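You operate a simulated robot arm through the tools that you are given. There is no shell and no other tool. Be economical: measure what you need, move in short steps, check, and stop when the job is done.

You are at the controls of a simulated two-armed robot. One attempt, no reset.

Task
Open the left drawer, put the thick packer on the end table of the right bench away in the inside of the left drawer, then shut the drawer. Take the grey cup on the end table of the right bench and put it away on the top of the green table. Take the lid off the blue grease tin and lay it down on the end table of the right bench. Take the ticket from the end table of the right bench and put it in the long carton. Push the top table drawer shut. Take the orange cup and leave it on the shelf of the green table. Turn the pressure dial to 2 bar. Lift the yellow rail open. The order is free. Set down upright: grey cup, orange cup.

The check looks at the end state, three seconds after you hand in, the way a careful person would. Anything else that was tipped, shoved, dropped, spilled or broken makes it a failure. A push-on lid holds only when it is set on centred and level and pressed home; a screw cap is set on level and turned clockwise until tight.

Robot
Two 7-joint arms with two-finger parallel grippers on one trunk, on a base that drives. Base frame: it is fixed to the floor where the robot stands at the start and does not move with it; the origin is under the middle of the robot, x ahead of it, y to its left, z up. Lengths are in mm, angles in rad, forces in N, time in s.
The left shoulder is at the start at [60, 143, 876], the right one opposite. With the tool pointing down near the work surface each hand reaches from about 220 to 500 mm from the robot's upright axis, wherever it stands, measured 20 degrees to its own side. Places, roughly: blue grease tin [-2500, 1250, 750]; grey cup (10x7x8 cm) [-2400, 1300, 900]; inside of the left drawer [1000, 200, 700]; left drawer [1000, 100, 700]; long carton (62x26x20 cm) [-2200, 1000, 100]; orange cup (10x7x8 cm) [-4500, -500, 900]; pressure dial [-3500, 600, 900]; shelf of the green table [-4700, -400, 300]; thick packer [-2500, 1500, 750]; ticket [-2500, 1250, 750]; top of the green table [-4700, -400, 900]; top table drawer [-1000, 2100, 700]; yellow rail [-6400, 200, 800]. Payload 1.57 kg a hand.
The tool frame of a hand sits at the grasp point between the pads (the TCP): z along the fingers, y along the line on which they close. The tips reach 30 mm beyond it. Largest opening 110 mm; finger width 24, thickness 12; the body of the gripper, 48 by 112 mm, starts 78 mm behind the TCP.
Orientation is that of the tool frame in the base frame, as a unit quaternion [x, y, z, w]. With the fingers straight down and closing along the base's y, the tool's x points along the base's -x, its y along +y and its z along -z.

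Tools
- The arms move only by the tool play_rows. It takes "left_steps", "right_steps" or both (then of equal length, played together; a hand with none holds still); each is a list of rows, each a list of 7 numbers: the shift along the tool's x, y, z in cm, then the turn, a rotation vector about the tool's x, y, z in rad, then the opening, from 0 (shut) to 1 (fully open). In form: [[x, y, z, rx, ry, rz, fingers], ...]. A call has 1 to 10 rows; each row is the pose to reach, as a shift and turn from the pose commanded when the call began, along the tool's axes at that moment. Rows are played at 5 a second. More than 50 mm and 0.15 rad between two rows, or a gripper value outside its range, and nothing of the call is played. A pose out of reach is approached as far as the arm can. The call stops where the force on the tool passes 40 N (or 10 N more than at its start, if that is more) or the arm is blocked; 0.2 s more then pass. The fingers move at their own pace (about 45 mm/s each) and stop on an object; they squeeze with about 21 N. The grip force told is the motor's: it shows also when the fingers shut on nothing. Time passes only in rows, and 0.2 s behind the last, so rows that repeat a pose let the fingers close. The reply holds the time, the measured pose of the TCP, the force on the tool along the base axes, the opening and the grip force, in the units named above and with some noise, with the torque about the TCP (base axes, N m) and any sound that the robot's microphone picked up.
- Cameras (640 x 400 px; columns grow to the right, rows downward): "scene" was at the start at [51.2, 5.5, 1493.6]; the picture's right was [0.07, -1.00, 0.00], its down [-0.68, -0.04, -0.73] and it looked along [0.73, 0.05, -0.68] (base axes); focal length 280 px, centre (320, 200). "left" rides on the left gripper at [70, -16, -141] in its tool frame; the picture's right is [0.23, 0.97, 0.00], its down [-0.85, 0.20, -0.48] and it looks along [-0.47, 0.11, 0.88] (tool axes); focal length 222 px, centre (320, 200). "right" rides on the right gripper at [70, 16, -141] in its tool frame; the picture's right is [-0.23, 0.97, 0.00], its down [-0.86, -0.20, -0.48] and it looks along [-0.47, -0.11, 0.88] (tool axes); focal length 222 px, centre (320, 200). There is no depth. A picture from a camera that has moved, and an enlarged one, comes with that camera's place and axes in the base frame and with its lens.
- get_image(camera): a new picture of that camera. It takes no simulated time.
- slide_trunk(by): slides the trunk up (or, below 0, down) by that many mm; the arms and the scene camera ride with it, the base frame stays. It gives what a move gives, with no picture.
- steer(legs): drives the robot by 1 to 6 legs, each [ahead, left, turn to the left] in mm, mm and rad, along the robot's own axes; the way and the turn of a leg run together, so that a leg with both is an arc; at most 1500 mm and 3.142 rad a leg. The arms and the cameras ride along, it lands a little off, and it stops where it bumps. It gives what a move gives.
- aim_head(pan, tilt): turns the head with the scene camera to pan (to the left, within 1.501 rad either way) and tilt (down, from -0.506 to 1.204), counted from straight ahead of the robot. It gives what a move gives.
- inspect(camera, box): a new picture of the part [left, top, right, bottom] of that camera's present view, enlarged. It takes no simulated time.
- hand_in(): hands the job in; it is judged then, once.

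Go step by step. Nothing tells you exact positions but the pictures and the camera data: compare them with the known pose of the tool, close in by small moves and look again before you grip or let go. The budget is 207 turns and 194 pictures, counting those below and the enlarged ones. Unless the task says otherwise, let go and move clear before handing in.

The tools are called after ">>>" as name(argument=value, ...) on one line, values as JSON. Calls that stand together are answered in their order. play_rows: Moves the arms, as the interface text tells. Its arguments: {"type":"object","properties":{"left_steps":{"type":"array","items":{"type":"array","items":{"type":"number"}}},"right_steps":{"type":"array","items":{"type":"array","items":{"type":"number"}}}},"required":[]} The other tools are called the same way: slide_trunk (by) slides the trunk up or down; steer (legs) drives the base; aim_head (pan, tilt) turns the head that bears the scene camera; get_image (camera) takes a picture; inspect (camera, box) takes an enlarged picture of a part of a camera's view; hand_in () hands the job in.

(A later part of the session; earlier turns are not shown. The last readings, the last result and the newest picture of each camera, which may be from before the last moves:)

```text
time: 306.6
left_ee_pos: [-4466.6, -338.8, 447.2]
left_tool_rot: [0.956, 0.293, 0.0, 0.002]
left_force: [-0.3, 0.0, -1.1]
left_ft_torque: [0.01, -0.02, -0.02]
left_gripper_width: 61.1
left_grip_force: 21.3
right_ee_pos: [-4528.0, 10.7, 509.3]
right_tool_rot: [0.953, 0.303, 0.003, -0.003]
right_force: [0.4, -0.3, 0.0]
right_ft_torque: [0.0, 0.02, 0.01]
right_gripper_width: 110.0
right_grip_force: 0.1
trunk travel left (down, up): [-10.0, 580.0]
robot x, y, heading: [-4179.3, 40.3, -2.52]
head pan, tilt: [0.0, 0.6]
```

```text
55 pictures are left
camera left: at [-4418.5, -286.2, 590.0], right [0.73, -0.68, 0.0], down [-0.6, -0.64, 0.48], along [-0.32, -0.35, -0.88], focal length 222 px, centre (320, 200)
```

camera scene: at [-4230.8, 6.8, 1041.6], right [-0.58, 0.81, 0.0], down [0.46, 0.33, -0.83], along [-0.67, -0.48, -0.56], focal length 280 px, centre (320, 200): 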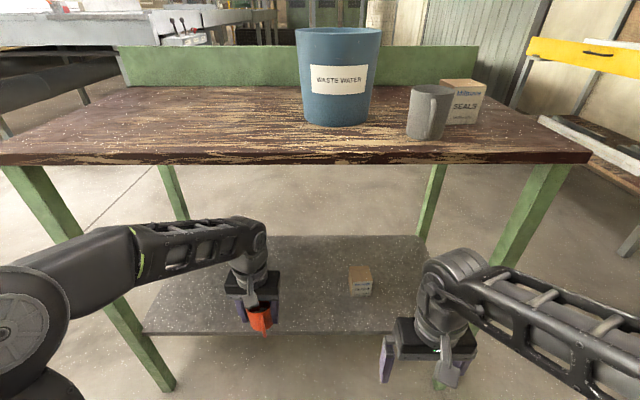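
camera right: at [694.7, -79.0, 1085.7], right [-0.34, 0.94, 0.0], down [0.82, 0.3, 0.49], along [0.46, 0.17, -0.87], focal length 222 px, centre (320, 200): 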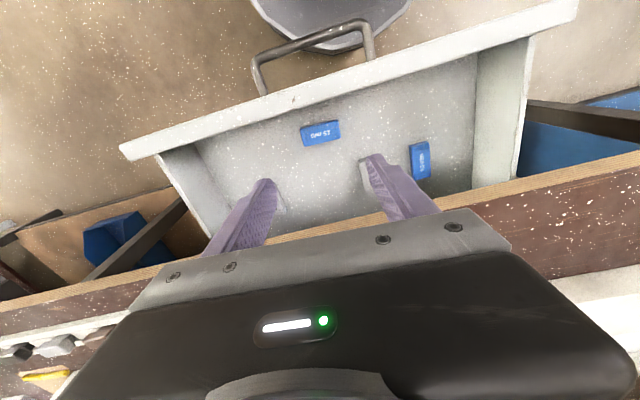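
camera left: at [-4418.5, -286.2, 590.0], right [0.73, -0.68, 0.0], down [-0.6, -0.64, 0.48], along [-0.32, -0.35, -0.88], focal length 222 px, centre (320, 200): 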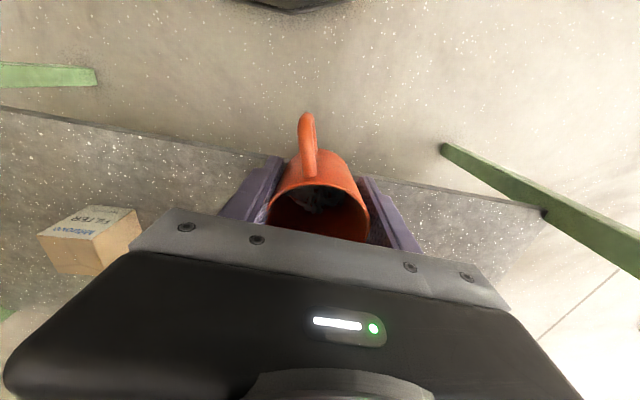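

Shelf height ≈322. I drive 115 mm further so the cup is well over the shelf, then lower.

>>> steer(legs=[[115, 0, 0]])

>>> play_rows(left_steps=[[0, 0, 2, 0, 0, 0, 0], [0, 0, 4, 0, 0, 0, 0], [0, 0, 5.5, 0, 0, 0, 0], [0, 0, 6.5, 0, 0, 0, 0]])

>>> get_image(camera="left")

>>> get_image(camera="scene")

```text
time: 307.8
left_ee_pos: [-4560.2, -406.2, 448.7]
left_tool_rot: [0.956, 0.292, 0.001, 0.001]
left_force: [-0.4, 0.4, -0.6]
left_ft_torque: [0.0, -0.02, -0.01]
left_gripper_width: 60.7
left_grip_force: 20.9
right_ee_pos: [-4623.0, -57.4, 510.5]
right_tool_rot: [0.953, 0.301, 0.005, -0.004]
right_force: [0.2, -0.6, -0.2]
right_ft_torque: [-0.01, -0.04, 0.0]
right_gripper_width: 110.2
right_grip_force: 0.0
trunk travel left (down, up): [-10.0, 580.0]
robot x, y, heading: [-4278.4, -26.4, -2.519]
head pan, tilt: [0.0, 0.6]
```

```text
time: 308.8
left_ee_pos: [-4560.5, -406.4, 384.0]
left_tool_rot: [0.956, 0.292, 0.001, 0.001]
left_force: [0.1, -0.7, -2.1]
left_ft_torque: [0.0, -0.01, 0.01]
left_gripper_width: 60.5
left_grip_force: 21.2
right_ee_pos: [-4623.5, -55.8, 510.0]
right_tool_rot: [0.953, 0.302, 0.004, -0.002]
right_force: [0.1, 0.2, -0.5]
right_ft_torque: [0.02, -0.03, 0.03]
right_gripper_width: 110.0
right_grip_force: 0.1
trunk travel left (down, up): [-10.0, 580.0]
robot x, y, heading: [-4276.2, -23.9, -2.515]
head pan, tilt: [0.0, 0.6]
```

```text
54 pictures are left
camera left: at [-4511.9, -353.1, 524.8], right [0.73, -0.68, 0.0], down [-0.6, -0.64, 0.48], along [-0.32, -0.35, -0.88], focal length 222 px, centre (320, 200)
```

left: 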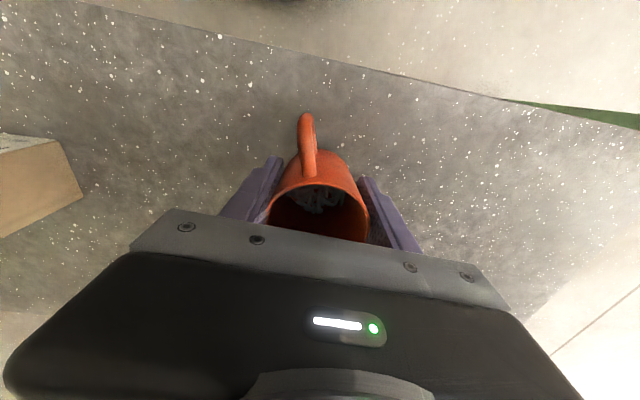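

```text
53 pictures are left
camera scene: at [-4324.5, -60.3, 1041.6], right [-0.58, 0.81, 0.0], down [0.46, 0.33, -0.83], along [-0.67, -0.48, -0.56], focal length 280 px, centre (320, 200)
```

scene: 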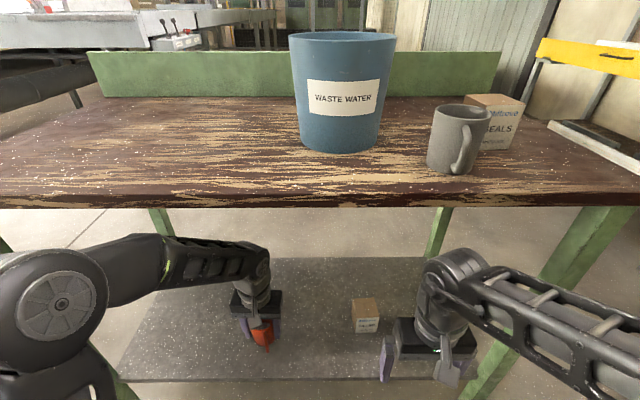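

>>> play_rows(left_steps=[[0, 0, 0.5, 0, 0, 0, 0], [0, 0, 1, 0, 0, 0, 0], [0, 0, 1.5, 0, 0, 0, 0], [0, 0, 2, 0, 0, 0, 0], [0, 0, 2.5, 0, 0, 0, 0], [0, 0, 3, 0, 0, 0, 0]])

```text
time: 310.2
left_ee_pos: [-4562.2, -406.6, 360.7]
left_tool_rot: [0.956, 0.293, -0.003, 0.003]
left_force: [7.1, 2.8, 23.2]
left_ft_torque: [-0.3, -0.05, 0.03]
left_gripper_width: 60.9
left_grip_force: 21.2
right_ee_pos: [-4621.6, -55.5, 511.1]
right_tool_rot: [0.953, 0.302, 0.003, -0.002]
right_force: [-0.2, 0.7, -0.4]
right_ft_torque: [0.0, -0.02, 0.0]
right_gripper_width: 109.9
right_grip_force: 0.2
trunk travel left (down, up): [-10.0, 580.0]
robot x, y, heading: [-4277.9, -25.2, -2.52]
head pan, tilt: [0.0, 0.6]
stopped in row 6 (left hand): the force on the tool passed its limit at 45 N (the readings are from after the stop); the commanded pose is now the measured one
```

The cup is down on the shelf. I open the fingers and raise the hand.

>>> play_rows(left_steps=[[0, 0, -0.2, 0, 0, 0, 0.66], [0, 0, -0.2, 0, 0, 0, 0.78], [0, 0, -0.2, 0, 0, 0, 0.8], [0, 0, -3, 0, 0, 0, 0.8], [0, 0, -7, 0, 0, 0, 0.8], [0, 0, -10, 0, 0, 0, 0.8]])

>>> get_image(camera="left")

```text
time: 311.6
left_ee_pos: [-4562.6, -403.9, 456.3]
left_tool_rot: [0.956, 0.293, -0.002, 0.002]
left_force: [-0.4, -0.3, -1.2]
left_ft_torque: [0.04, -0.01, -0.01]
left_gripper_width: 88.1
left_grip_force: 0.0
right_ee_pos: [-4622.3, -56.7, 510.9]
right_tool_rot: [0.953, 0.303, 0.004, -0.003]
right_force: [-0.4, 0.2, 0.4]
right_ft_torque: [0.05, -0.03, -0.03]
right_gripper_width: 109.8
right_grip_force: 0.1
trunk travel left (down, up): [-10.0, 580.0]
robot x, y, heading: [-4271.5, -26.9, -2.518]
head pan, tilt: [0.0, 0.6]
```

```text
52 pictures are left
camera left: at [-4514.0, -351.6, 597.0], right [0.73, -0.68, 0.0], down [-0.6, -0.64, 0.48], along [-0.33, -0.36, -0.88], focal length 222 px, centre (320, 200)
```

left: 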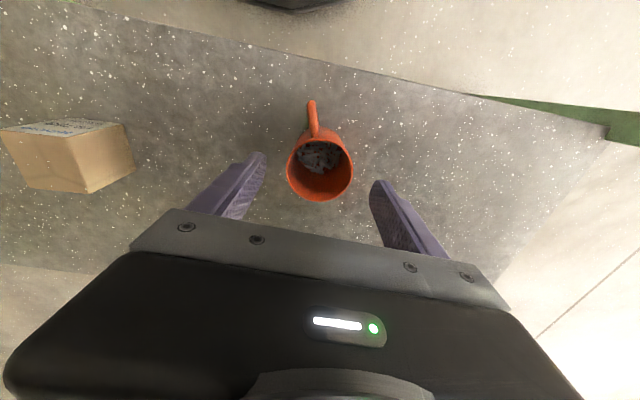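

The orange cup stands on the shelf. I back out, raise the trunk, and turn around toward the pressure dial on the bench's far end.

>>> steer(legs=[[-380, 0, 0]])

>>> slide_trunk(by=400)

>>> slide_trunk(by=175)

>>> play_rows(left_steps=[[0, 0, -4, 0, 0, 0, 0.9], [0, 0, -8, 0, 0, 0, 1], [0, 0, -12, 0, 0, 0, 1]])

>>> steer(legs=[[0, 0, 3.12]])

>>> aim_head(pan=0, tilt=0.8)

>>> get_image(camera="scene")

```text
time: 314.1
left_ee_pos: [-4249.4, -178.6, 455.9]
left_tool_rot: [0.957, 0.292, -0.001, 0.003]
left_force: [1.1, 0.1, -0.5]
left_ft_torque: [0.04, -0.02, 0.0]
left_gripper_width: 87.9
left_grip_force: 0.0
right_ee_pos: [-4307.2, 170.8, 509.2]
right_tool_rot: [0.954, 0.299, 0.004, -0.003]
right_force: [0.5, -0.1, 0.0]
right_ft_torque: [0.0, 0.03, 0.01]
right_gripper_width: 110.1
right_grip_force: 0.1
trunk travel left (down, up): [-10.0, 580.0]
robot x, y, heading: [-3965.5, 194.5, -2.522]
head pan, tilt: [0.0, 0.6]
```

```text
time: 317.9
left_ee_pos: [-4250.2, -179.2, 855.8]
left_tool_rot: [0.957, 0.291, -0.002, 0.002]
left_force: [0.4, 0.0, 0.0]
left_ft_torque: [0.02, 0.01, -0.05]
left_gripper_width: 88.2
left_grip_force: 0.1
right_ee_pos: [-4307.5, 169.1, 910.9]
right_tool_rot: [0.954, 0.3, 0.004, -0.002]
right_force: [0.0, 0.5, 0.2]
right_ft_torque: [-0.02, 0.03, -0.01]
right_gripper_width: 110.2
right_grip_force: 0.1
trunk travel left (down, up): [-410.0, 180.0]
robot x, y, heading: [-3963.1, 197.2, -2.524]
head pan, tilt: [0.0, 0.6]
```

```text
time: 319.9
left_ee_pos: [-4249.4, -179.1, 1030.5]
left_tool_rot: [0.957, 0.291, -0.002, 0.002]
left_force: [-0.4, -0.7, 0.1]
left_ft_torque: [0.0, 0.04, -0.03]
left_gripper_width: 88.0
left_grip_force: 0.0
right_ee_pos: [-4307.7, 169.7, 1085.4]
right_tool_rot: [0.954, 0.3, 0.003, -0.003]
right_force: [0.0, -0.4, -0.1]
right_ft_torque: [0.01, 0.02, -0.02]
right_gripper_width: 110.2
right_grip_force: 0.1
trunk travel left (down, up): [-585.0, 5.0]
robot x, y, heading: [-3960.4, 196.7, -2.526]
head pan, tilt: [0.0, 0.6]
```

```text
time: 320.6
left_ee_pos: [-4249.3, -177.6, 1151.9]
left_tool_rot: [0.957, 0.29, -0.003, 0.003]
left_force: [-0.5, 0.0, -0.1]
left_ft_torque: [0.01, -0.02, -0.01]
left_gripper_width: 110.1
left_grip_force: 0.0
right_ee_pos: [-4306.5, 168.7, 1085.1]
right_tool_rot: [0.954, 0.3, 0.004, -0.002]
right_force: [0.3, -0.7, -0.4]
right_ft_torque: [0.01, 0.02, 0.02]
right_gripper_width: 110.1
right_grip_force: 0.1
trunk travel left (down, up): [-585.0, 5.0]
robot x, y, heading: [-3962.0, 200.4, -2.521]
head pan, tilt: [0.0, 0.6]
```

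```text
time: 328.3
left_ee_pos: [-3651.2, 558.5, 1150.7]
left_tool_rot: [-0.265, 0.964, 0.002, 0.002]
left_force: [-0.7, -0.1, -0.5]
left_ft_torque: [0.02, -0.03, -0.01]
left_gripper_width: 110.3
left_grip_force: 0.1
right_ee_pos: [-3613.3, 208.3, 1085.3]
right_tool_rot: [-0.274, 0.962, -0.002, -0.003]
right_force: [0.3, -1.0, -0.3]
right_ft_torque: [-0.03, 0.0, 0.04]
right_gripper_width: 109.9
right_grip_force: 0.0
trunk travel left (down, up): [-585.0, 5.0]
robot x, y, heading: [-3963.3, 194.3, 0.567]
head pan, tilt: [0.0, 0.6]
```

```text
time: 329.0
left_ee_pos: [-3651.2, 558.7, 1150.7]
left_tool_rot: [-0.264, 0.964, 0.003, 0.002]
left_force: [-0.7, -1.1, 0.0]
left_ft_torque: [0.04, 0.01, 0.0]
left_gripper_width: 110.1
left_grip_force: 0.0
right_ee_pos: [-3612.4, 207.7, 1085.9]
right_tool_rot: [-0.274, 0.962, -0.003, -0.003]
right_force: [-1.2, 0.0, -0.6]
right_ft_torque: [0.0, 0.0, -0.03]
right_gripper_width: 109.9
right_grip_force: 0.0
trunk travel left (down, up): [-585.0, 5.0]
robot x, y, heading: [-3956.5, 199.3, 0.564]
head pan, tilt: [0.0, 0.799]
```

```text
51 pictures are left
camera scene: at [-3919.1, 225.6, 1599.8], right [0.53, -0.85, 0.0], down [-0.61, -0.38, -0.7], along [0.59, 0.37, -0.72], focal length 280 px, centre (320, 200)
```

scene: 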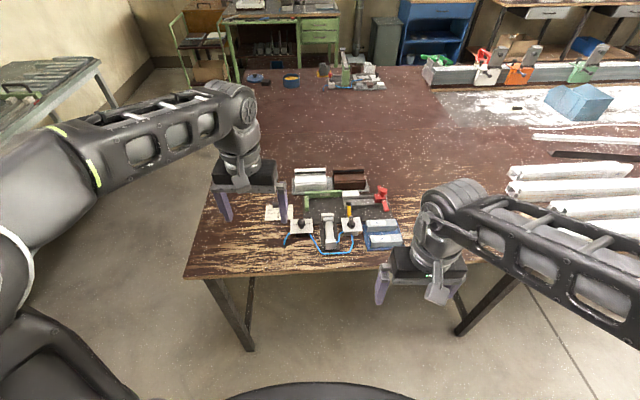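

>>> inspect(camera="scene", box=[250, 160, 410, 260])

```text
4.00 times, centred on (330, 210) of scene
camera zoom: at [-3919.1, 225.6, 1599.8], right [0.53, -0.85, 0.0], down [-0.61, -0.38, -0.7], along [0.59, 0.37, -0.72], focal length 1122 px, centre (280, 160)
```

zoom: 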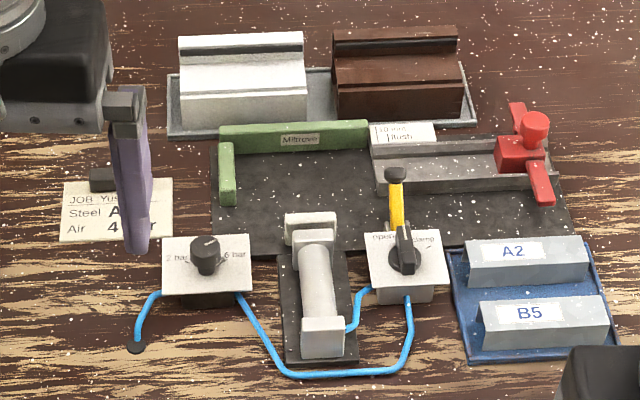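

>>> inspect(camera="scene", box=[285, 212, 321, 242])

```text
13.33 times, centred on (303, 227) of scene
camera zoom: at [-3919.1, 225.6, 1599.8], right [0.53, -0.85, 0.0], down [-0.61, -0.38, -0.7], along [0.59, 0.37, -0.72], focal length 3739 px, centre (547, -160)
```

zoom: 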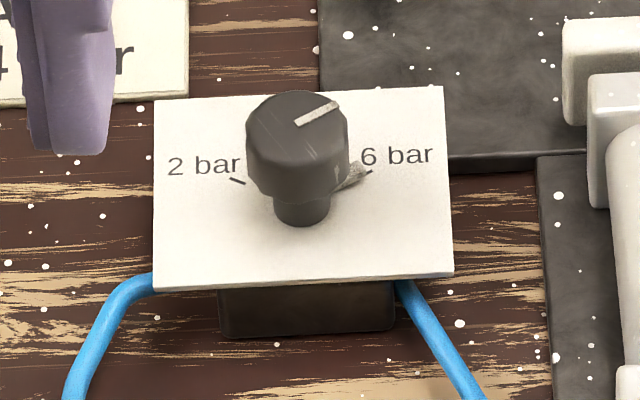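

The dial (left white box) has its pointer at 6 bar; 2 bar lies ~120° counter-clockwise seen from above. I move closer so the left hand is above the knob.

>>> steer(legs=[[150, -90, 0]])

>>> play_rows(left_steps=[[0, 0, 1, 0, 0, 0.14, 0.8], [0, 0, 2, 0, 0, 0.28, 0.7], [0, 0, 3, 0, 0, 0.42, 0.6], [0, 0, 4, 0, 0, 0.56, 0.6], [0, 0, 5, 0, 0, 0.7, 0.6], [0, 0, 6, 0, 0, 0.84, 0.6], [0, 0, 7, 0, 0, 0.98, 0.6], [0, 0, 8, 0, 0, 1.1, 0.6]])

>>> get_image(camera="left")

>>> get_image(camera="scene")

```text
time: 330.5
left_ee_pos: [-3477.0, 563.7, 1150.2]
left_tool_rot: [-0.266, 0.964, 0.002, 0.002]
left_force: [0.2, 0.0, -0.6]
left_ft_torque: [0.0, 0.05, 0.01]
left_gripper_width: 109.9
left_grip_force: 0.1
right_ee_pos: [-3437.8, 214.5, 1084.0]
right_tool_rot: [-0.274, 0.962, -0.003, -0.003]
right_force: [-0.2, 0.0, -0.4]
right_ft_torque: [0.01, 0.02, 0.04]
right_gripper_width: 110.2
right_grip_force: 0.0
trunk travel left (down, up): [-585.0, 5.0]
robot x, y, heading: [-3787.7, 203.6, 0.564]
head pan, tilt: [0.0, 0.799]
```

```text
time: 332.3
left_ee_pos: [-3477.6, 563.0, 1069.8]
left_tool_rot: [0.28, 0.96, 0.004, 0.001]
left_force: [0.0, 0.8, -0.5]
left_ft_torque: [0.02, -0.02, 0.04]
left_gripper_width: 66.0
left_grip_force: 0.0
right_ee_pos: [-3439.6, 214.5, 1085.7]
right_tool_rot: [-0.275, 0.962, -0.003, -0.004]
right_force: [-0.6, -0.1, -0.5]
right_ft_torque: [-0.01, -0.01, -0.01]
right_gripper_width: 110.0
right_grip_force: 0.1
trunk travel left (down, up): [-585.0, 5.0]
robot x, y, heading: [-3791.3, 201.4, 0.566]
head pan, tilt: [0.0, 0.799]
```

```text
48 pictures are left
camera left: at [-3546.1, 586.7, 1211.6], right [0.33, 0.94, 0.01], down [0.83, -0.29, 0.48], along [0.45, -0.15, -0.88], focal length 222 px, centre (320, 200)
```

left: 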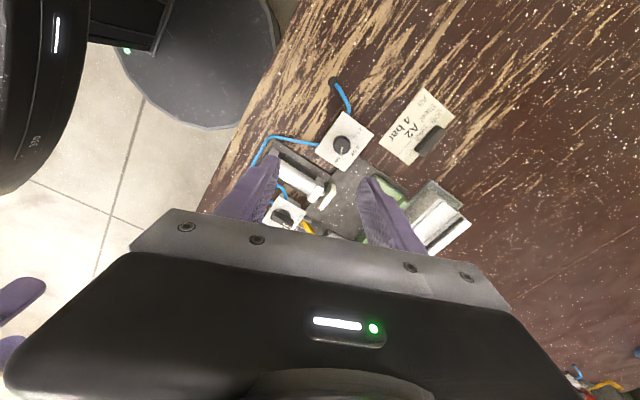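

```text
47 pictures are left
camera scene: at [-3745.6, 231.1, 1599.7], right [0.54, -0.84, 0.0], down [-0.61, -0.38, -0.7], along [0.59, 0.37, -0.72], focal length 280 px, centre (320, 200)
```

scene: 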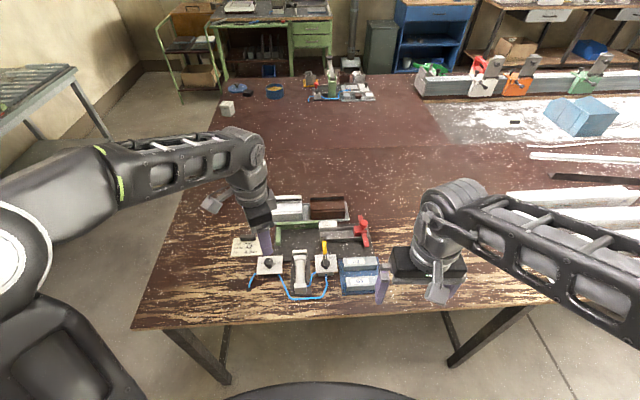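

>>> play_rows(left_steps=[[-0.1, 1.7, 3, 0, 0, 0, 0.5], [-0.3, 3.4, 6, 0, 0, 0, 0.5], [-0.3, 3.4, 9, 0, 0, 0, 0.5], [-0.3, 3.4, 12, 0, 0, 0, 0.45]])

>>> get_image(camera="left")

>>> inspect(camera="scene", box=[230, 210, 310, 290])

```text
time: 333.3
left_ee_pos: [-3456.9, 593.5, 951.6]
left_tool_rot: [0.278, 0.961, 0.003, 0.002]
left_force: [0.2, -1.2, -0.4]
left_ft_torque: [0.03, 0.05, 0.04]
left_gripper_width: 49.7
left_grip_force: 0.1
right_ee_pos: [-3439.5, 214.5, 1085.2]
right_tool_rot: [-0.275, 0.962, -0.002, -0.005]
right_force: [-0.5, 0.1, 0.1]
right_ft_torque: [-0.02, 0.02, 0.02]
right_gripper_width: 109.9
right_grip_force: 0.1
trunk travel left (down, up): [-585.0, 5.0]
robot x, y, heading: [-3790.8, 205.6, 0.569]
head pan, tilt: [0.0, 0.799]
```

```text
46 pictures are left
camera left: at [-3525.3, 616.6, 1091.9], right [0.33, 0.94, 0.01], down [0.83, -0.29, 0.48], along [0.45, -0.15, -0.88], focal length 222 px, centre (320, 200)
```

left: 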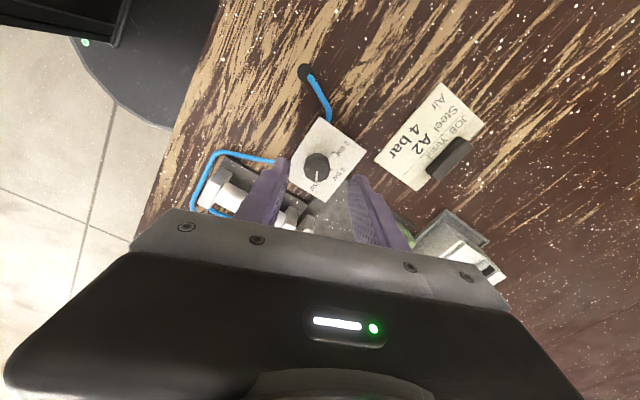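

```text
5.00 times, centred on (270, 250) of scene
camera zoom: at [-3745.3, 231.3, 1599.7], right [0.54, -0.84, 0.0], down [-0.61, -0.38, -0.7], along [0.59, 0.37, -0.72], focal length 1402 px, centre (570, -50)
```

zoom: 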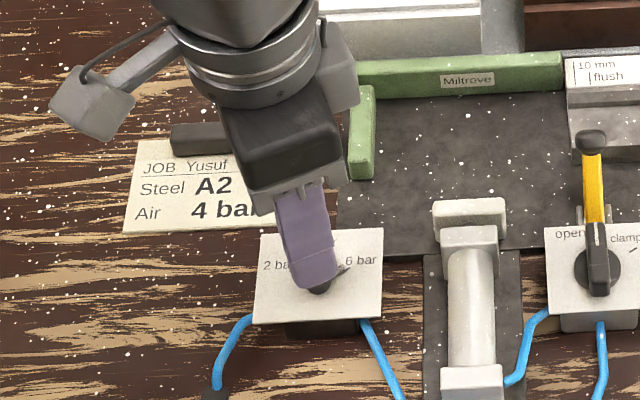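

>>> inspect(camera="left", box=[280, 110, 360, 210])

```text
4.00 times, centred on (320, 160) of left
camera zoom: at [-3525.3, 616.6, 1091.9], right [0.33, 0.94, 0.01], down [0.83, -0.29, 0.48], along [0.45, -0.15, -0.88], focal length 888 px, centre (320, 360)
```

zoom: 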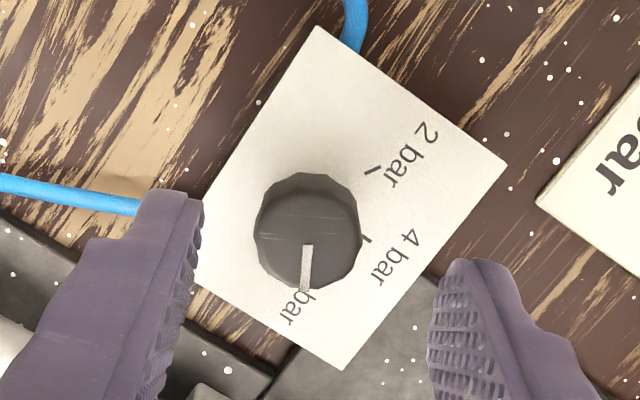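

Ticks 2/4/6 are ~58° apart and the pointer stands at 6. I lower onto the knob and close.

>>> play_rows(left_steps=[[0, -0.2, 2, 0, 0, 0, 0.45], [0, -0.2, 4, 0, 0, 0, 0.45], [0, -0.2, 4.8, 0, 0, 0, 0.45], [0, -0.2, 4.8, 0, 0, 0, 0], [0, -0.2, 4.8, 0, 0, 0, 0], [0, -0.2, 4.8, 0, 0, 0, 0]])

>>> get_image(camera="left")

```text
time: 334.7
left_ee_pos: [-3457.2, 593.7, 903.7]
left_tool_rot: [0.279, 0.96, 0.003, 0.002]
left_force: [1.4, 1.2, -2.0]
left_ft_torque: [0.04, -0.26, 0.0]
left_gripper_width: 25.6
left_grip_force: 26.8
right_ee_pos: [-3439.2, 214.7, 1085.2]
right_tool_rot: [-0.275, 0.961, -0.003, -0.004]
right_force: [0.1, -0.4, 0.7]
right_ft_torque: [-0.01, -0.02, -0.05]
right_gripper_width: 110.1
right_grip_force: 0.1
trunk travel left (down, up): [-585.0, 5.0]
robot x, y, heading: [-3786.0, 199.7, 0.566]
head pan, tilt: [0.0, 0.799]
```

```text
43 pictures are left
camera left: at [-3526.5, 615.1, 1044.6], right [0.33, 0.94, 0.01], down [0.83, -0.29, 0.48], along [0.46, -0.15, -0.88], focal length 222 px, centre (320, 200)
```

left: 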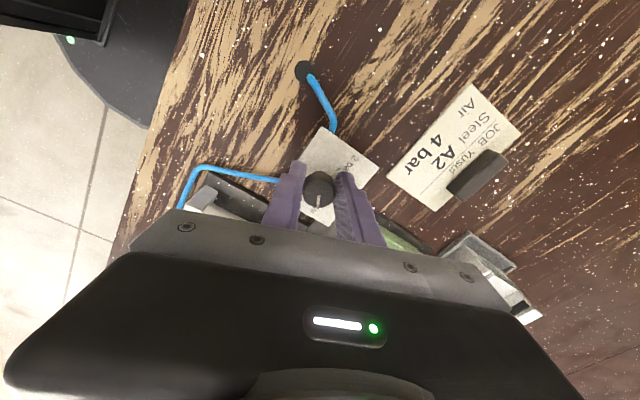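

Gripped (25.6 mm). Now I turn counter-clockwise by 1.4 rad first.

>>> play_rows(left_steps=[[0, 0, 0, 0, 0, -0.14, 0], [0, 0, 0, 0, 0, -0.28, 0], [0, 0, 0, 0, 0, -0.42, 0], [0, 0, 0, 0, 0, -0.56, 0], [0, 0, 0, 0, 0, -0.7, 0], [0, 0, 0, 0, 0, -0.84, 0], [0, 0, 0, 0, 0, -0.98, 0], [0, 0, 0, 0, 0, -1.12, 0], [0, 0, 0, 0, 0, -1.26, 0], [0, 0, 0, 0, 0, -1.4, 0]])

>>> inspect(camera="left", box=[260, 110, 380, 240])

```text
time: 336.9
left_ee_pos: [-3457.9, 587.7, 903.2]
left_tool_rot: [-0.406, 0.914, 0.002, 0.002]
left_force: [-2.2, -22.4, 7.5]
left_ft_torque: [-0.92, 0.51, -0.05]
left_gripper_width: 25.1
left_grip_force: 36.7
right_ee_pos: [-3440.6, 210.7, 1084.2]
right_tool_rot: [-0.275, 0.962, -0.002, -0.004]
right_force: [0.4, -0.9, -0.7]
right_ft_torque: [-0.01, 0.01, 0.02]
right_gripper_width: 110.1
right_grip_force: 0.0
trunk travel left (down, up): [-585.0, 5.0]
robot x, y, heading: [-3787.6, 198.9, 0.564]
head pan, tilt: [0.0, 0.799]
```

```text
3.08 times, centred on (320, 175) of left
camera zoom: at [-3492.7, 524.0, 1044.1], right [-0.88, 0.48, 0.0], down [0.42, 0.77, 0.48], along [0.23, 0.42, -0.87], focal length 684 px, centre (320, 277)
```

zoom: 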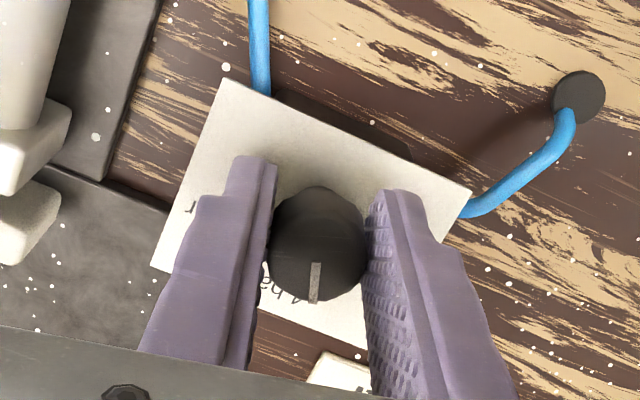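

>>> play_rows(left_steps=[[0.37, -0.33, 0, 0, 0, 0, 0], [0.37, -0.33, 0, 0, 0, -0.12, 0], [0.37, -0.33, 0, 0, 0, -0.24, 0], [0.37, -0.33, 0, 0, 0, -0.36, 0], [0.37, -0.33, 0, 0, 0, -0.48, 0], [0.37, -0.33, 0, 0, 0, -0.6, 0], [0.37, -0.33, 0, 0, 0, -0.63, 0]])

>>> inspect(camera="left", box=[260, 110, 380, 240])

```text
time: 338.5
left_ee_pos: [-3456.1, 587.1, 903.8]
left_tool_rot: [-0.67, 0.743, 0.001, 0.005]
left_force: [15.5, 2.9, 3.6]
left_ft_torque: [1.03, -0.55, -0.06]
left_gripper_width: 25.3
left_grip_force: 36.2
right_ee_pos: [-3436.9, 215.7, 1085.0]
right_tool_rot: [-0.275, 0.962, -0.004, -0.003]
right_force: [0.9, -0.4, 0.5]
right_ft_torque: [0.03, 0.04, 0.02]
right_gripper_width: 109.9
right_grip_force: 0.1
trunk travel left (down, up): [-585.0, 5.0]
robot x, y, heading: [-3786.0, 202.6, 0.569]
head pan, tilt: [0.0, 0.799]
```

```text
3.08 times, centred on (320, 175) of left
camera zoom: at [-3447.2, 514.5, 1044.2], right [-0.99, -0.13, -0.01], down [-0.11, 0.87, 0.48], along [-0.06, 0.48, -0.87], focal length 684 px, centre (320, 277)
```

zoom: 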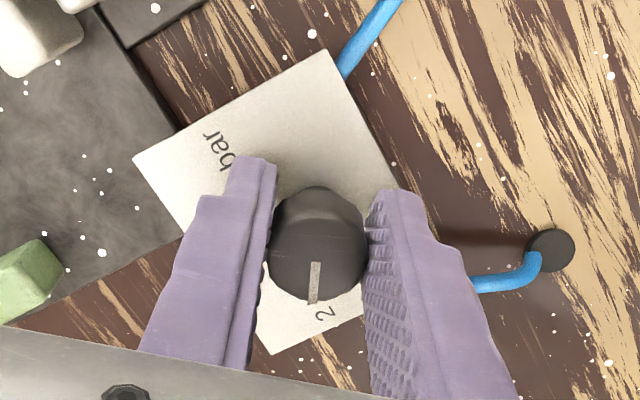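

The pointer now sits at the 2 bar mark. I release, rise and verify.

>>> play_rows(left_steps=[[0, 0, 0, 0, 0, 0, 0.4], [0, 0, 0, 0, 0, 0, 0.45], [0, 0, -3, 0, 0, 0, 0.5], [0, 0, -7, 0, 0, 0, 0.5], [0, 0, -11, 0, 0, 0, 0.5], [0, 0, -15, 0, 0, 0, 0.5]])

>>> inspect(camera="left", box=[270, 90, 370, 200])

>>> inspect(camera="scene", box=[245, 240, 295, 280])

```text
time: 339.9
left_ee_pos: [-3458.8, 587.1, 1054.3]
left_tool_rot: [-0.669, 0.744, 0.001, 0.002]
left_force: [1.2, -0.2, 0.2]
left_ft_torque: [0.02, 0.04, 0.04]
left_gripper_width: 54.8
left_grip_force: 0.0
right_ee_pos: [-3439.8, 213.8, 1085.2]
right_tool_rot: [-0.274, 0.962, -0.002, -0.003]
right_force: [-0.5, 0.4, 0.0]
right_ft_torque: [-0.01, -0.01, 0.04]
right_gripper_width: 110.0
right_grip_force: 0.0
trunk travel left (down, up): [-585.0, 5.0]
robot x, y, heading: [-3786.4, 206.3, 0.565]
head pan, tilt: [0.0, 0.799]
```

```text
3.64 times, centred on (320, 145) of left
camera zoom: at [-3450.4, 514.6, 1195.7], right [-0.99, -0.12, 0.0], down [-0.11, 0.87, 0.48], along [-0.06, 0.48, -0.88], focal length 808 px, centre (320, 400)
```

zoom: 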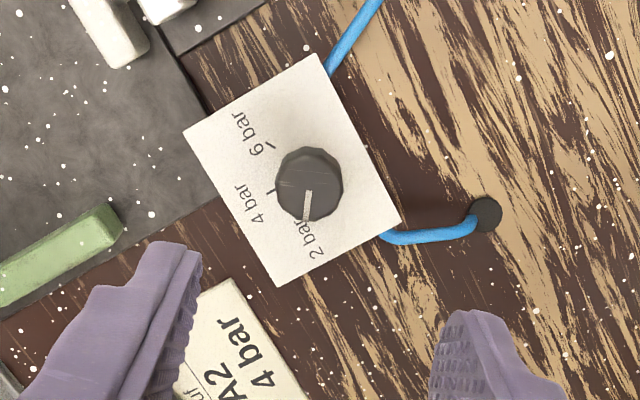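

```text
10.00 times, centred on (270, 260) of scene
camera zoom: at [-3746.3, 230.9, 1599.7], right [0.54, -0.84, 0.0], down [-0.61, -0.38, -0.7], along [0.59, 0.37, -0.72], focal length 2804 px, centre (820, -400)
```

zoom: 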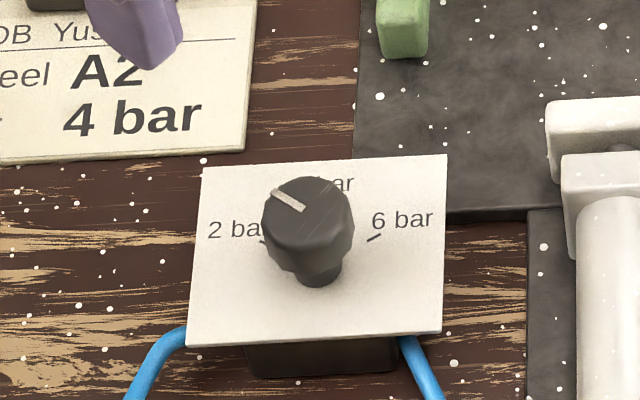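

I zoom further to compare pointer and ticks.

>>> inspect(camera="left", box=[298, 110, 338, 162])

```text
7.69 times, centred on (318, 136) of left
camera zoom: at [-3450.4, 514.6, 1195.7], right [-0.99, -0.12, 0.0], down [-0.11, 0.87, 0.48], along [-0.06, 0.48, -0.88], focal length 1709 px, centre (335, 692)
```

zoom: 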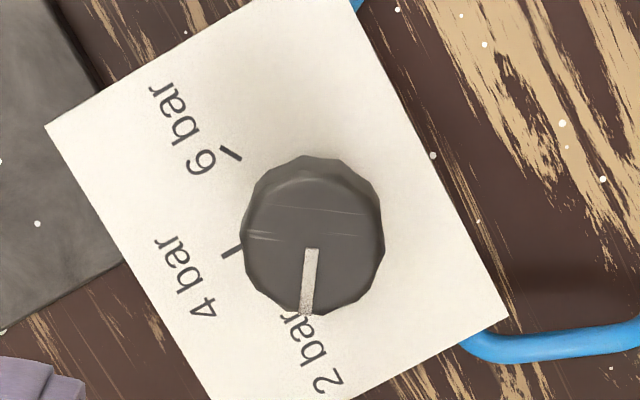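

The pointer is on the 2 bar mark within a few degrees. Now to the yellow rail (handle ≈[-6428,238,855]): I restore the left hand and drive around the green table.

>>> play_rows(left_steps=[[0, 0, -1.5, 0, 0, 0.14, 0.6], [0, 0, -3, 0, 0, 0.28, 0.7], [0, 0, -4.5, 0, 0, 0.42, 0.8], [0, 0, -6, 0, 0, 0.56, 0.9], [0, 0, -7.5, 0, 0, 0.7, 1], [0, 0, -9, 0, 0, 0.84, 1], [0, 0, -10, 0, 0, 0.93, 1]])

>>> steer(legs=[[-250, 0, 0], [0, 0, 1.94], [1037, 0, 0], [0, 0, 1.26], [700, 0, 0], [0, 0, 0.23]])

>>> aim_head(pan=-0.6, tilt=0.5)

>>> get_image(camera="scene")

```text
time: 341.5
left_ee_pos: [-3459.0, 585.2, 1153.3]
left_tool_rot: [-0.264, 0.965, 0.003, 0.002]
left_force: [-0.4, 0.0, 0.7]
left_ft_torque: [-0.02, 0.03, 0.01]
left_gripper_width: 109.7
left_grip_force: 0.1
right_ee_pos: [-3439.0, 214.2, 1084.7]
right_tool_rot: [-0.275, 0.961, -0.002, -0.003]
right_force: [0.3, 0.0, -0.2]
right_ft_torque: [0.03, -0.01, 0.0]
right_gripper_width: 109.9
right_grip_force: 0.0
trunk travel left (down, up): [-585.0, 5.0]
robot x, y, heading: [-3789.3, 206.1, 0.567]
head pan, tilt: [0.0, 0.799]
```

```text
time: 360.3
left_ee_pos: [-5646.4, -147.6, 1152.1]
left_tool_rot: [0.923, 0.385, -0.002, 0.002]
left_force: [-0.7, 0.3, -0.4]
left_ft_torque: [0.03, -0.04, 0.0]
left_gripper_width: 109.8
left_grip_force: 0.0
right_ee_pos: [-5759.5, 206.4, 1084.0]
right_tool_rot: [0.918, 0.395, 0.003, -0.003]
right_force: [0.7, -0.2, 1.4]
right_ft_torque: [0.0, -0.01, 0.03]
right_gripper_width: 110.1
right_grip_force: 0.0
trunk travel left (down, up): [-585.0, 5.0]
robot x, y, heading: [-5425.9, 303.4, -2.323]
head pan, tilt: [0.0, 0.799]
```

```text
time: 361.3
left_ee_pos: [-5646.2, -148.8, 1152.1]
left_tool_rot: [0.923, 0.385, -0.002, 0.003]
left_force: [-0.9, 0.3, 0.8]
left_ft_torque: [0.04, -0.04, 0.01]
left_gripper_width: 110.1
left_grip_force: 0.1
right_ee_pos: [-5759.2, 206.2, 1084.9]
right_tool_rot: [0.919, 0.395, 0.003, -0.003]
right_force: [0.3, 0.4, 0.0]
right_ft_torque: [-0.01, 0.0, 0.01]
right_gripper_width: 109.8
right_grip_force: 0.1
trunk travel left (down, up): [-585.0, 5.0]
robot x, y, heading: [-5424.7, 305.2, -2.318]
head pan, tilt: [-0.6, 0.499]
```

```text
37 pictures are left
camera scene: at [-5495.3, 305.7, 1625.6], right [-0.22, 0.98, 0.0], down [0.47, 0.11, -0.88], along [-0.86, -0.19, -0.48], focal length 280 px, centre (320, 200)
```

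scene: 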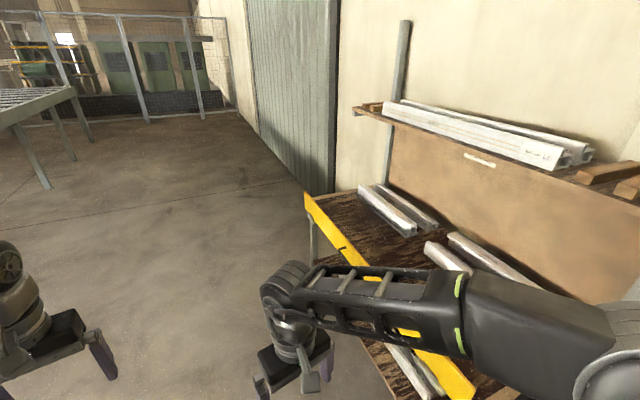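

>>> steer(legs=[[0, 0, 0.07], [830, 0, 0], [0, 0, -1.823]])

>>> aim_head(pan=0, tilt=0.7)

>>> get_image(camera="scene")

```text
time: 370.6
left_ee_pos: [-6338.0, -13.0, 1153.4]
left_tool_rot: [0.88, -0.475, -0.004, 0.001]
left_force: [0.3, 0.3, 0.1]
left_ft_torque: [0.0, 0.04, -0.02]
left_gripper_width: 109.8
left_grip_force: 0.0
right_ee_pos: [-5969.0, 22.3, 1085.9]
right_tool_rot: [0.885, -0.466, 0.003, 0.001]
right_force: [0.4, 0.0, -0.1]
right_ft_torque: [0.02, -0.02, -0.02]
right_gripper_width: 110.3
right_grip_force: 0.0
trunk travel left (down, up): [-585.0, 5.0]
robot x, y, heading: [-5941.1, -324.3, 2.182]
head pan, tilt: [-0.6, 0.499]
```

```text
time: 371.6
left_ee_pos: [-6338.5, -13.0, 1152.9]
left_tool_rot: [0.88, -0.475, -0.003, 0.0]
left_force: [-0.6, 1.3, 0.0]
left_ft_torque: [-0.02, -0.01, 0.02]
left_gripper_width: 109.8
left_grip_force: 0.0
right_ee_pos: [-5968.4, 22.4, 1085.2]
right_tool_rot: [0.885, -0.465, 0.004, 0.0]
right_force: [0.0, 0.1, -0.1]
right_ft_torque: [-0.03, -0.05, 0.06]
right_gripper_width: 110.5
right_grip_force: 0.0
trunk travel left (down, up): [-585.0, 5.0]
robot x, y, heading: [-5945.5, -322.8, 2.182]
head pan, tilt: [0.0, 0.7]
```

```text
36 pictures are left
camera scene: at [-5975.7, -279.3, 1608.0], right [0.82, 0.57, 0.0], down [0.37, -0.53, -0.77], along [-0.44, 0.63, -0.64], focal length 280 px, centre (320, 200)
```

scene: 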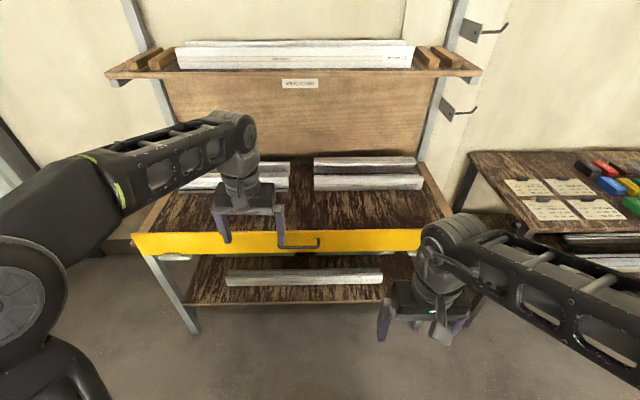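

>>> inspect(camera="scene", box=[110, 200, 470, 340])

```text
1.78 times, centred on (290, 270) of scene
camera zoom: at [-5975.7, -279.3, 1608.0], right [0.82, 0.57, 0.0], down [0.37, -0.53, -0.77], along [-0.44, 0.63, -0.64], focal length 498 px, centre (373, 76)
```

zoom: 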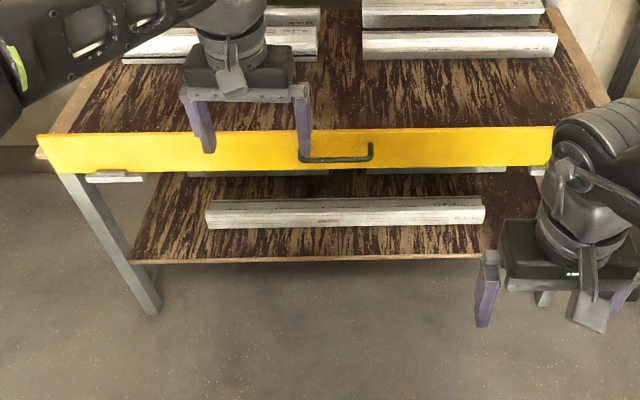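

>>> inspect(camera="scene", box=[120, 215, 220, 285])

>>> inspect(camera="scene", box=[260, 215, 340, 265])

>>> get_image(camera="left")

```text
5.71 times, centred on (170, 250) of scene
camera zoom: at [-5975.7, -279.3, 1608.0], right [0.82, 0.57, 0.0], down [0.37, -0.53, -0.77], along [-0.44, 0.63, -0.64], focal length 1602 px, centre (1177, -86)
```

zoom: 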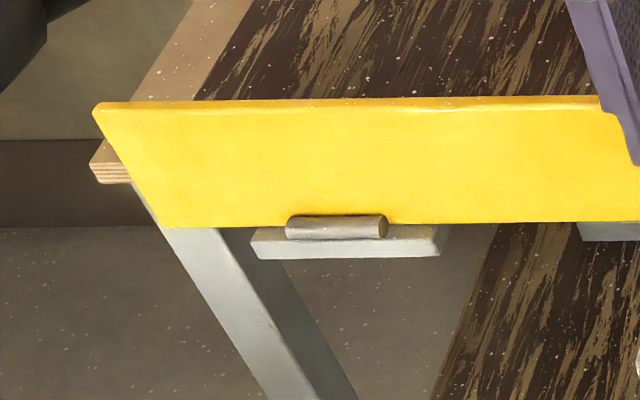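

```text
8.00 times, centred on (300, 240) of scene
camera zoom: at [-5975.7, -279.3, 1608.0], right [0.82, 0.57, 0.0], down [0.37, -0.53, -0.77], along [-0.44, 0.63, -0.64], focal length 2243 px, centre (480, -120)
```

zoom: 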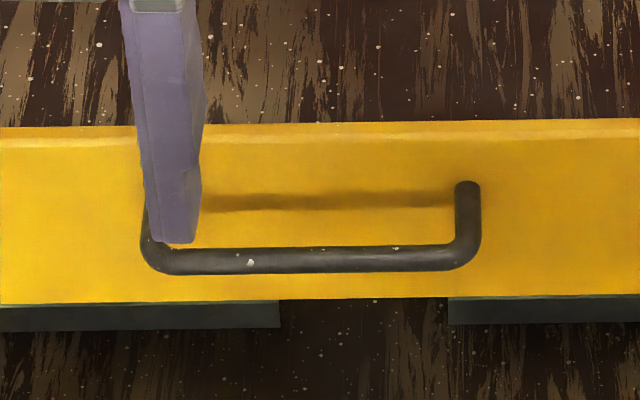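

```text
32 pictures are left
camera left: at [-6286.1, -63.6, 1293.8], right [-0.69, -0.72, 0.0], down [-0.63, 0.6, 0.48], along [-0.35, 0.33, -0.88], focal length 222 px, centre (320, 200)
```

left: 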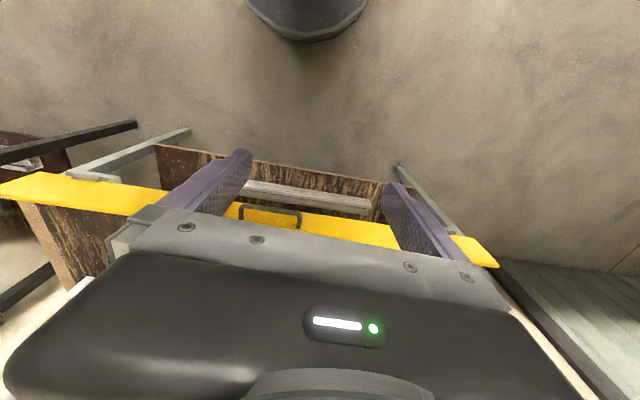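

The rail is a vertical board hinged along its bottom on small barrels, with a bow handle ≈[-6418,222,838]. I line up the right arm with the handle as I did with the drawer: first strafe left, then turn the hand horizontal.

>>> steer(legs=[[0, 190, 0.0]])

>>> slide_trunk(by=-40)

>>> play_rows(right_steps=[[-1.4, 0.64, 1.9, -0.0808, -0.0808, 0.0808, 0.5], [-2.8, 1.28, 3.8, -0.1616, -0.1616, 0.1616, 0.5], [-4.2, 1.92, 5.7, -0.2424, -0.2424, 0.2424, 0.5], [-5.6, 2.56, 7.6, -0.3232, -0.3232, 0.3232, 0.5], [-7, 3.2, 9.5, -0.404, -0.404, 0.404, 0.5], [-8.4, 3.84, 11.4, -0.4848, -0.4848, 0.4848, 0.5], [-9.8, 4.48, 13.3, -0.5656, -0.5656, 0.5656, 0.5], [-11.2, 5.12, 15.2, -0.6464, -0.6464, 0.6464, 0.5], [-12.6, 5.76, 17.1, -0.7272, -0.7272, 0.7272, 0.5], [-14, 6.4, 19, -0.808, -0.808, 0.808, 0.5]])

>>> play_rows(right_steps=[[0, 0, 0, -0.0802, -0.0802, 0.0802, 0.5], [0, 0, 0, -0.1604, -0.1604, 0.1604, 0.5], [0, 0, 0, -0.2406, -0.2406, 0.2406, 0.5], [0, 0, 0, -0.3208, -0.3208, 0.3208, 0.5], [0, 0, 0, -0.38, -0.38, 0.38, 0.5]])

>>> get_image(camera="right")

```text
time: 373.1
left_ee_pos: [-6497.9, -124.7, 1153.2]
left_tool_rot: [0.88, -0.474, -0.002, -0.001]
left_force: [-0.9, 0.7, 1.1]
left_ft_torque: [-0.02, -0.03, -0.01]
left_gripper_width: 110.1
left_grip_force: 0.0
right_ee_pos: [-6127.5, -88.9, 1085.2]
right_tool_rot: [0.885, -0.466, 0.004, 0.001]
right_force: [0.5, -0.4, -0.3]
right_ft_torque: [0.01, 0.01, 0.01]
right_gripper_width: 110.0
right_grip_force: 0.0
trunk travel left (down, up): [-585.0, 5.0]
robot x, y, heading: [-6100.2, -436.3, 2.179]
head pan, tilt: [0.0, 0.7]
```

```text
time: 373.9
left_ee_pos: [-6497.6, -123.8, 1112.4]
left_tool_rot: [0.88, -0.476, -0.002, 0.001]
left_force: [0.3, 0.5, 0.2]
left_ft_torque: [-0.01, 0.03, 0.0]
left_gripper_width: 109.8
left_grip_force: 0.0
right_ee_pos: [-6128.0, -89.5, 1045.7]
right_tool_rot: [0.885, -0.466, 0.004, 0.0]
right_force: [-0.1, 0.1, -0.5]
right_ft_torque: [0.01, 0.02, 0.01]
right_gripper_width: 109.9
right_grip_force: 0.1
trunk travel left (down, up): [-545.0, 45.0]
robot x, y, heading: [-6099.7, -431.1, 2.181]
head pan, tilt: [0.0, 0.7]
```

```text
time: 376.1
left_ee_pos: [-6494.7, -122.5, 1112.9]
left_tool_rot: [0.88, -0.475, -0.004, 0.001]
left_force: [0.1, 0.5, -0.4]
left_ft_torque: [-0.03, 0.02, -0.02]
left_gripper_width: 109.9
left_grip_force: 0.0
right_ee_pos: [-6276.3, 14.7, 835.5]
right_tool_rot: [-0.504, 0.687, 0.5, -0.155]
right_force: [0.0, 0.3, 0.2]
right_ft_torque: [0.01, 0.04, 0.03]
right_gripper_width: 54.9
right_grip_force: 0.0
right hand out of reach, approached as far as the arm can: row 3, 4, 5, 6, 7, 8, 9, 10
trunk travel left (down, up): [-545.0, 45.0]
robot x, y, heading: [-6100.9, -437.2, 2.182]
head pan, tilt: [0.0, 0.7]
```

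```text
time: 377.4
left_ee_pos: [-6497.3, -123.9, 1112.4]
left_tool_rot: [0.88, -0.475, -0.003, 0.0]
left_force: [-1.0, 0.6, -0.2]
left_ft_torque: [0.01, 0.01, -0.05]
left_gripper_width: 110.1
left_grip_force: 0.1
right_ee_pos: [-6254.7, 58.9, 862.0]
right_tool_rot: [-0.232, 0.68, 0.663, -0.209]
right_force: [0.1, -0.2, 0.7]
right_ft_torque: [-0.01, 0.02, -0.01]
right_gripper_width: 55.1
right_grip_force: 0.0
right hand out of reach, approached as far as the arm can: row 3, 4, 5
trunk travel left (down, up): [-545.0, 45.0]
robot x, y, heading: [-6099.8, -438.0, 2.177]
head pan, tilt: [0.0, 0.7]
```

```text
31 pictures are left
camera right: at [-6227.1, -96.7, 882.2], right [0.15, 0.15, 0.98], down [0.98, 0.12, -0.16], along [-0.14, 0.98, -0.13], focal length 222 px, centre (320, 200)
```

right: 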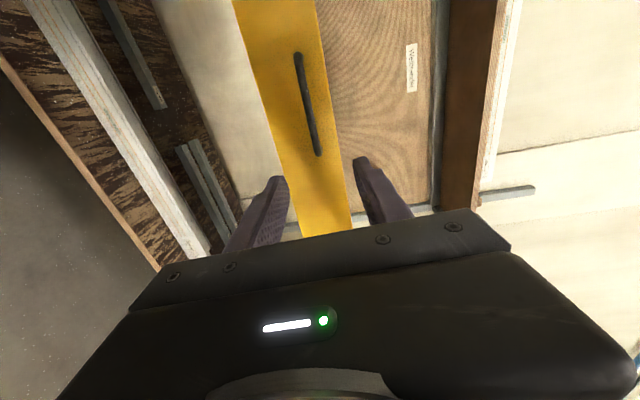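

The hand is horizontal and level with the handle. I drive 85 mm closer and align.

>>> steer(legs=[[85, 0, 0]])

>>> play_rows(right_steps=[[1.2, -0.6, 2, 0, 0, 0, 0.5], [2.4, -1.2, 4, 0, 0, 0, 0.5], [3.5, -1.9, 6, 0, 0, 0, 0.5], [3.5, -1.9, 8, 0, 0, 0, 0.5]])

>>> get_image(camera="right")

```text
time: 378.4
left_ee_pos: [-6546.7, -53.6, 1113.0]
left_tool_rot: [0.88, -0.475, -0.002, 0.001]
left_force: [0.2, 0.7, 0.3]
left_ft_torque: [0.01, -0.04, 0.01]
left_gripper_width: 110.0
left_grip_force: 0.0
right_ee_pos: [-6303.0, 130.5, 861.8]
right_tool_rot: [-0.233, 0.68, 0.663, -0.21]
right_force: [-1.1, 0.0, -1.0]
right_ft_torque: [0.01, 0.0, 0.02]
right_gripper_width: 55.1
right_grip_force: 0.1
trunk travel left (down, up): [-545.0, 45.0]
robot x, y, heading: [-6151.3, -363.0, 2.18]
head pan, tilt: [0.0, 0.7]
```

```text
time: 379.4
left_ee_pos: [-6546.3, -53.9, 1112.8]
left_tool_rot: [0.88, -0.475, -0.003, 0.001]
left_force: [0.0, 0.2, -0.6]
left_ft_torque: [0.03, -0.02, 0.01]
left_gripper_width: 110.2
left_grip_force: 0.1
right_ee_pos: [-6374.6, 179.5, 841.6]
right_tool_rot: [-0.235, 0.68, 0.661, -0.211]
right_force: [-0.1, -0.3, -0.3]
right_ft_torque: [-0.01, 0.0, 0.0]
right_gripper_width: 55.1
right_grip_force: 0.0
right hand out of reach, approached as far as the arm can: row 1, 2, 3, 4
trunk travel left (down, up): [-545.0, 45.0]
robot x, y, heading: [-6146.0, -365.8, 2.174]
head pan, tilt: [0.0, 0.7]
```

```text
30 pictures are left
camera right: at [-6347.2, 24.5, 863.2], right [0.14, 0.15, 0.98], down [0.98, 0.13, -0.16], along [-0.15, 0.98, -0.13], focal length 222 px, centre (320, 200)
```

right: 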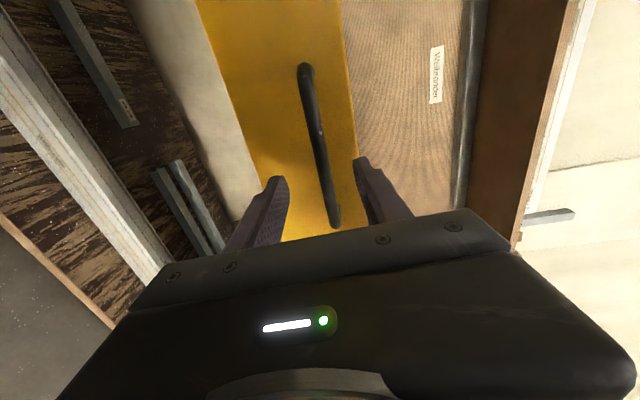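

>>> play_rows(right_steps=[[0.5, 0, 2, 0, 0, 0, 0.45], [1, 0, 4, 0, 0, 0, 0.45], [1, 0, 5.6, 0, 0, 0, 0.45], [1, 0, 5.6, 0, 0, 0, 0], [1, 0, 5.6, 0, 0, 0, 0], [1, 0, 5.6, 0, 0, 0, 0], [1, 0, 5.6, 0, 0, 0, 0]])

>>> get_image(camera="right")

```text
time: 381.0
left_ee_pos: [-6546.1, -52.6, 1110.9]
left_tool_rot: [0.88, -0.475, -0.002, 0.0]
left_force: [0.7, 0.6, -0.1]
left_ft_torque: [-0.05, -0.03, -0.03]
left_gripper_width: 110.3
left_grip_force: 0.1
right_ee_pos: [-6399.1, 222.3, 844.4]
right_tool_rot: [-0.235, 0.684, 0.659, -0.209]
right_force: [0.3, -4.6, -29.8]
right_ft_torque: [-0.29, 0.61, -0.22]
right_gripper_width: 12.1
right_grip_force: 29.8
right hand out of reach, approached as far as the arm can: row 1, 2, 3, 4, 5, 6, 7
trunk travel left (down, up): [-545.0, 45.0]
robot x, y, heading: [-6147.6, -366.1, 2.184]
head pan, tilt: [0.0, 0.7]
```

```text
29 pictures are left
camera right: at [-6371.6, 66.4, 866.7], right [0.14, 0.16, 0.98], down [0.98, 0.12, -0.16], along [-0.14, 0.98, -0.14], focal length 222 px, centre (320, 200)
```

right: 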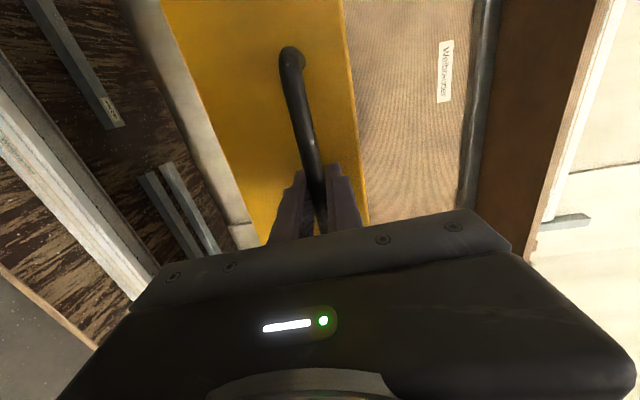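

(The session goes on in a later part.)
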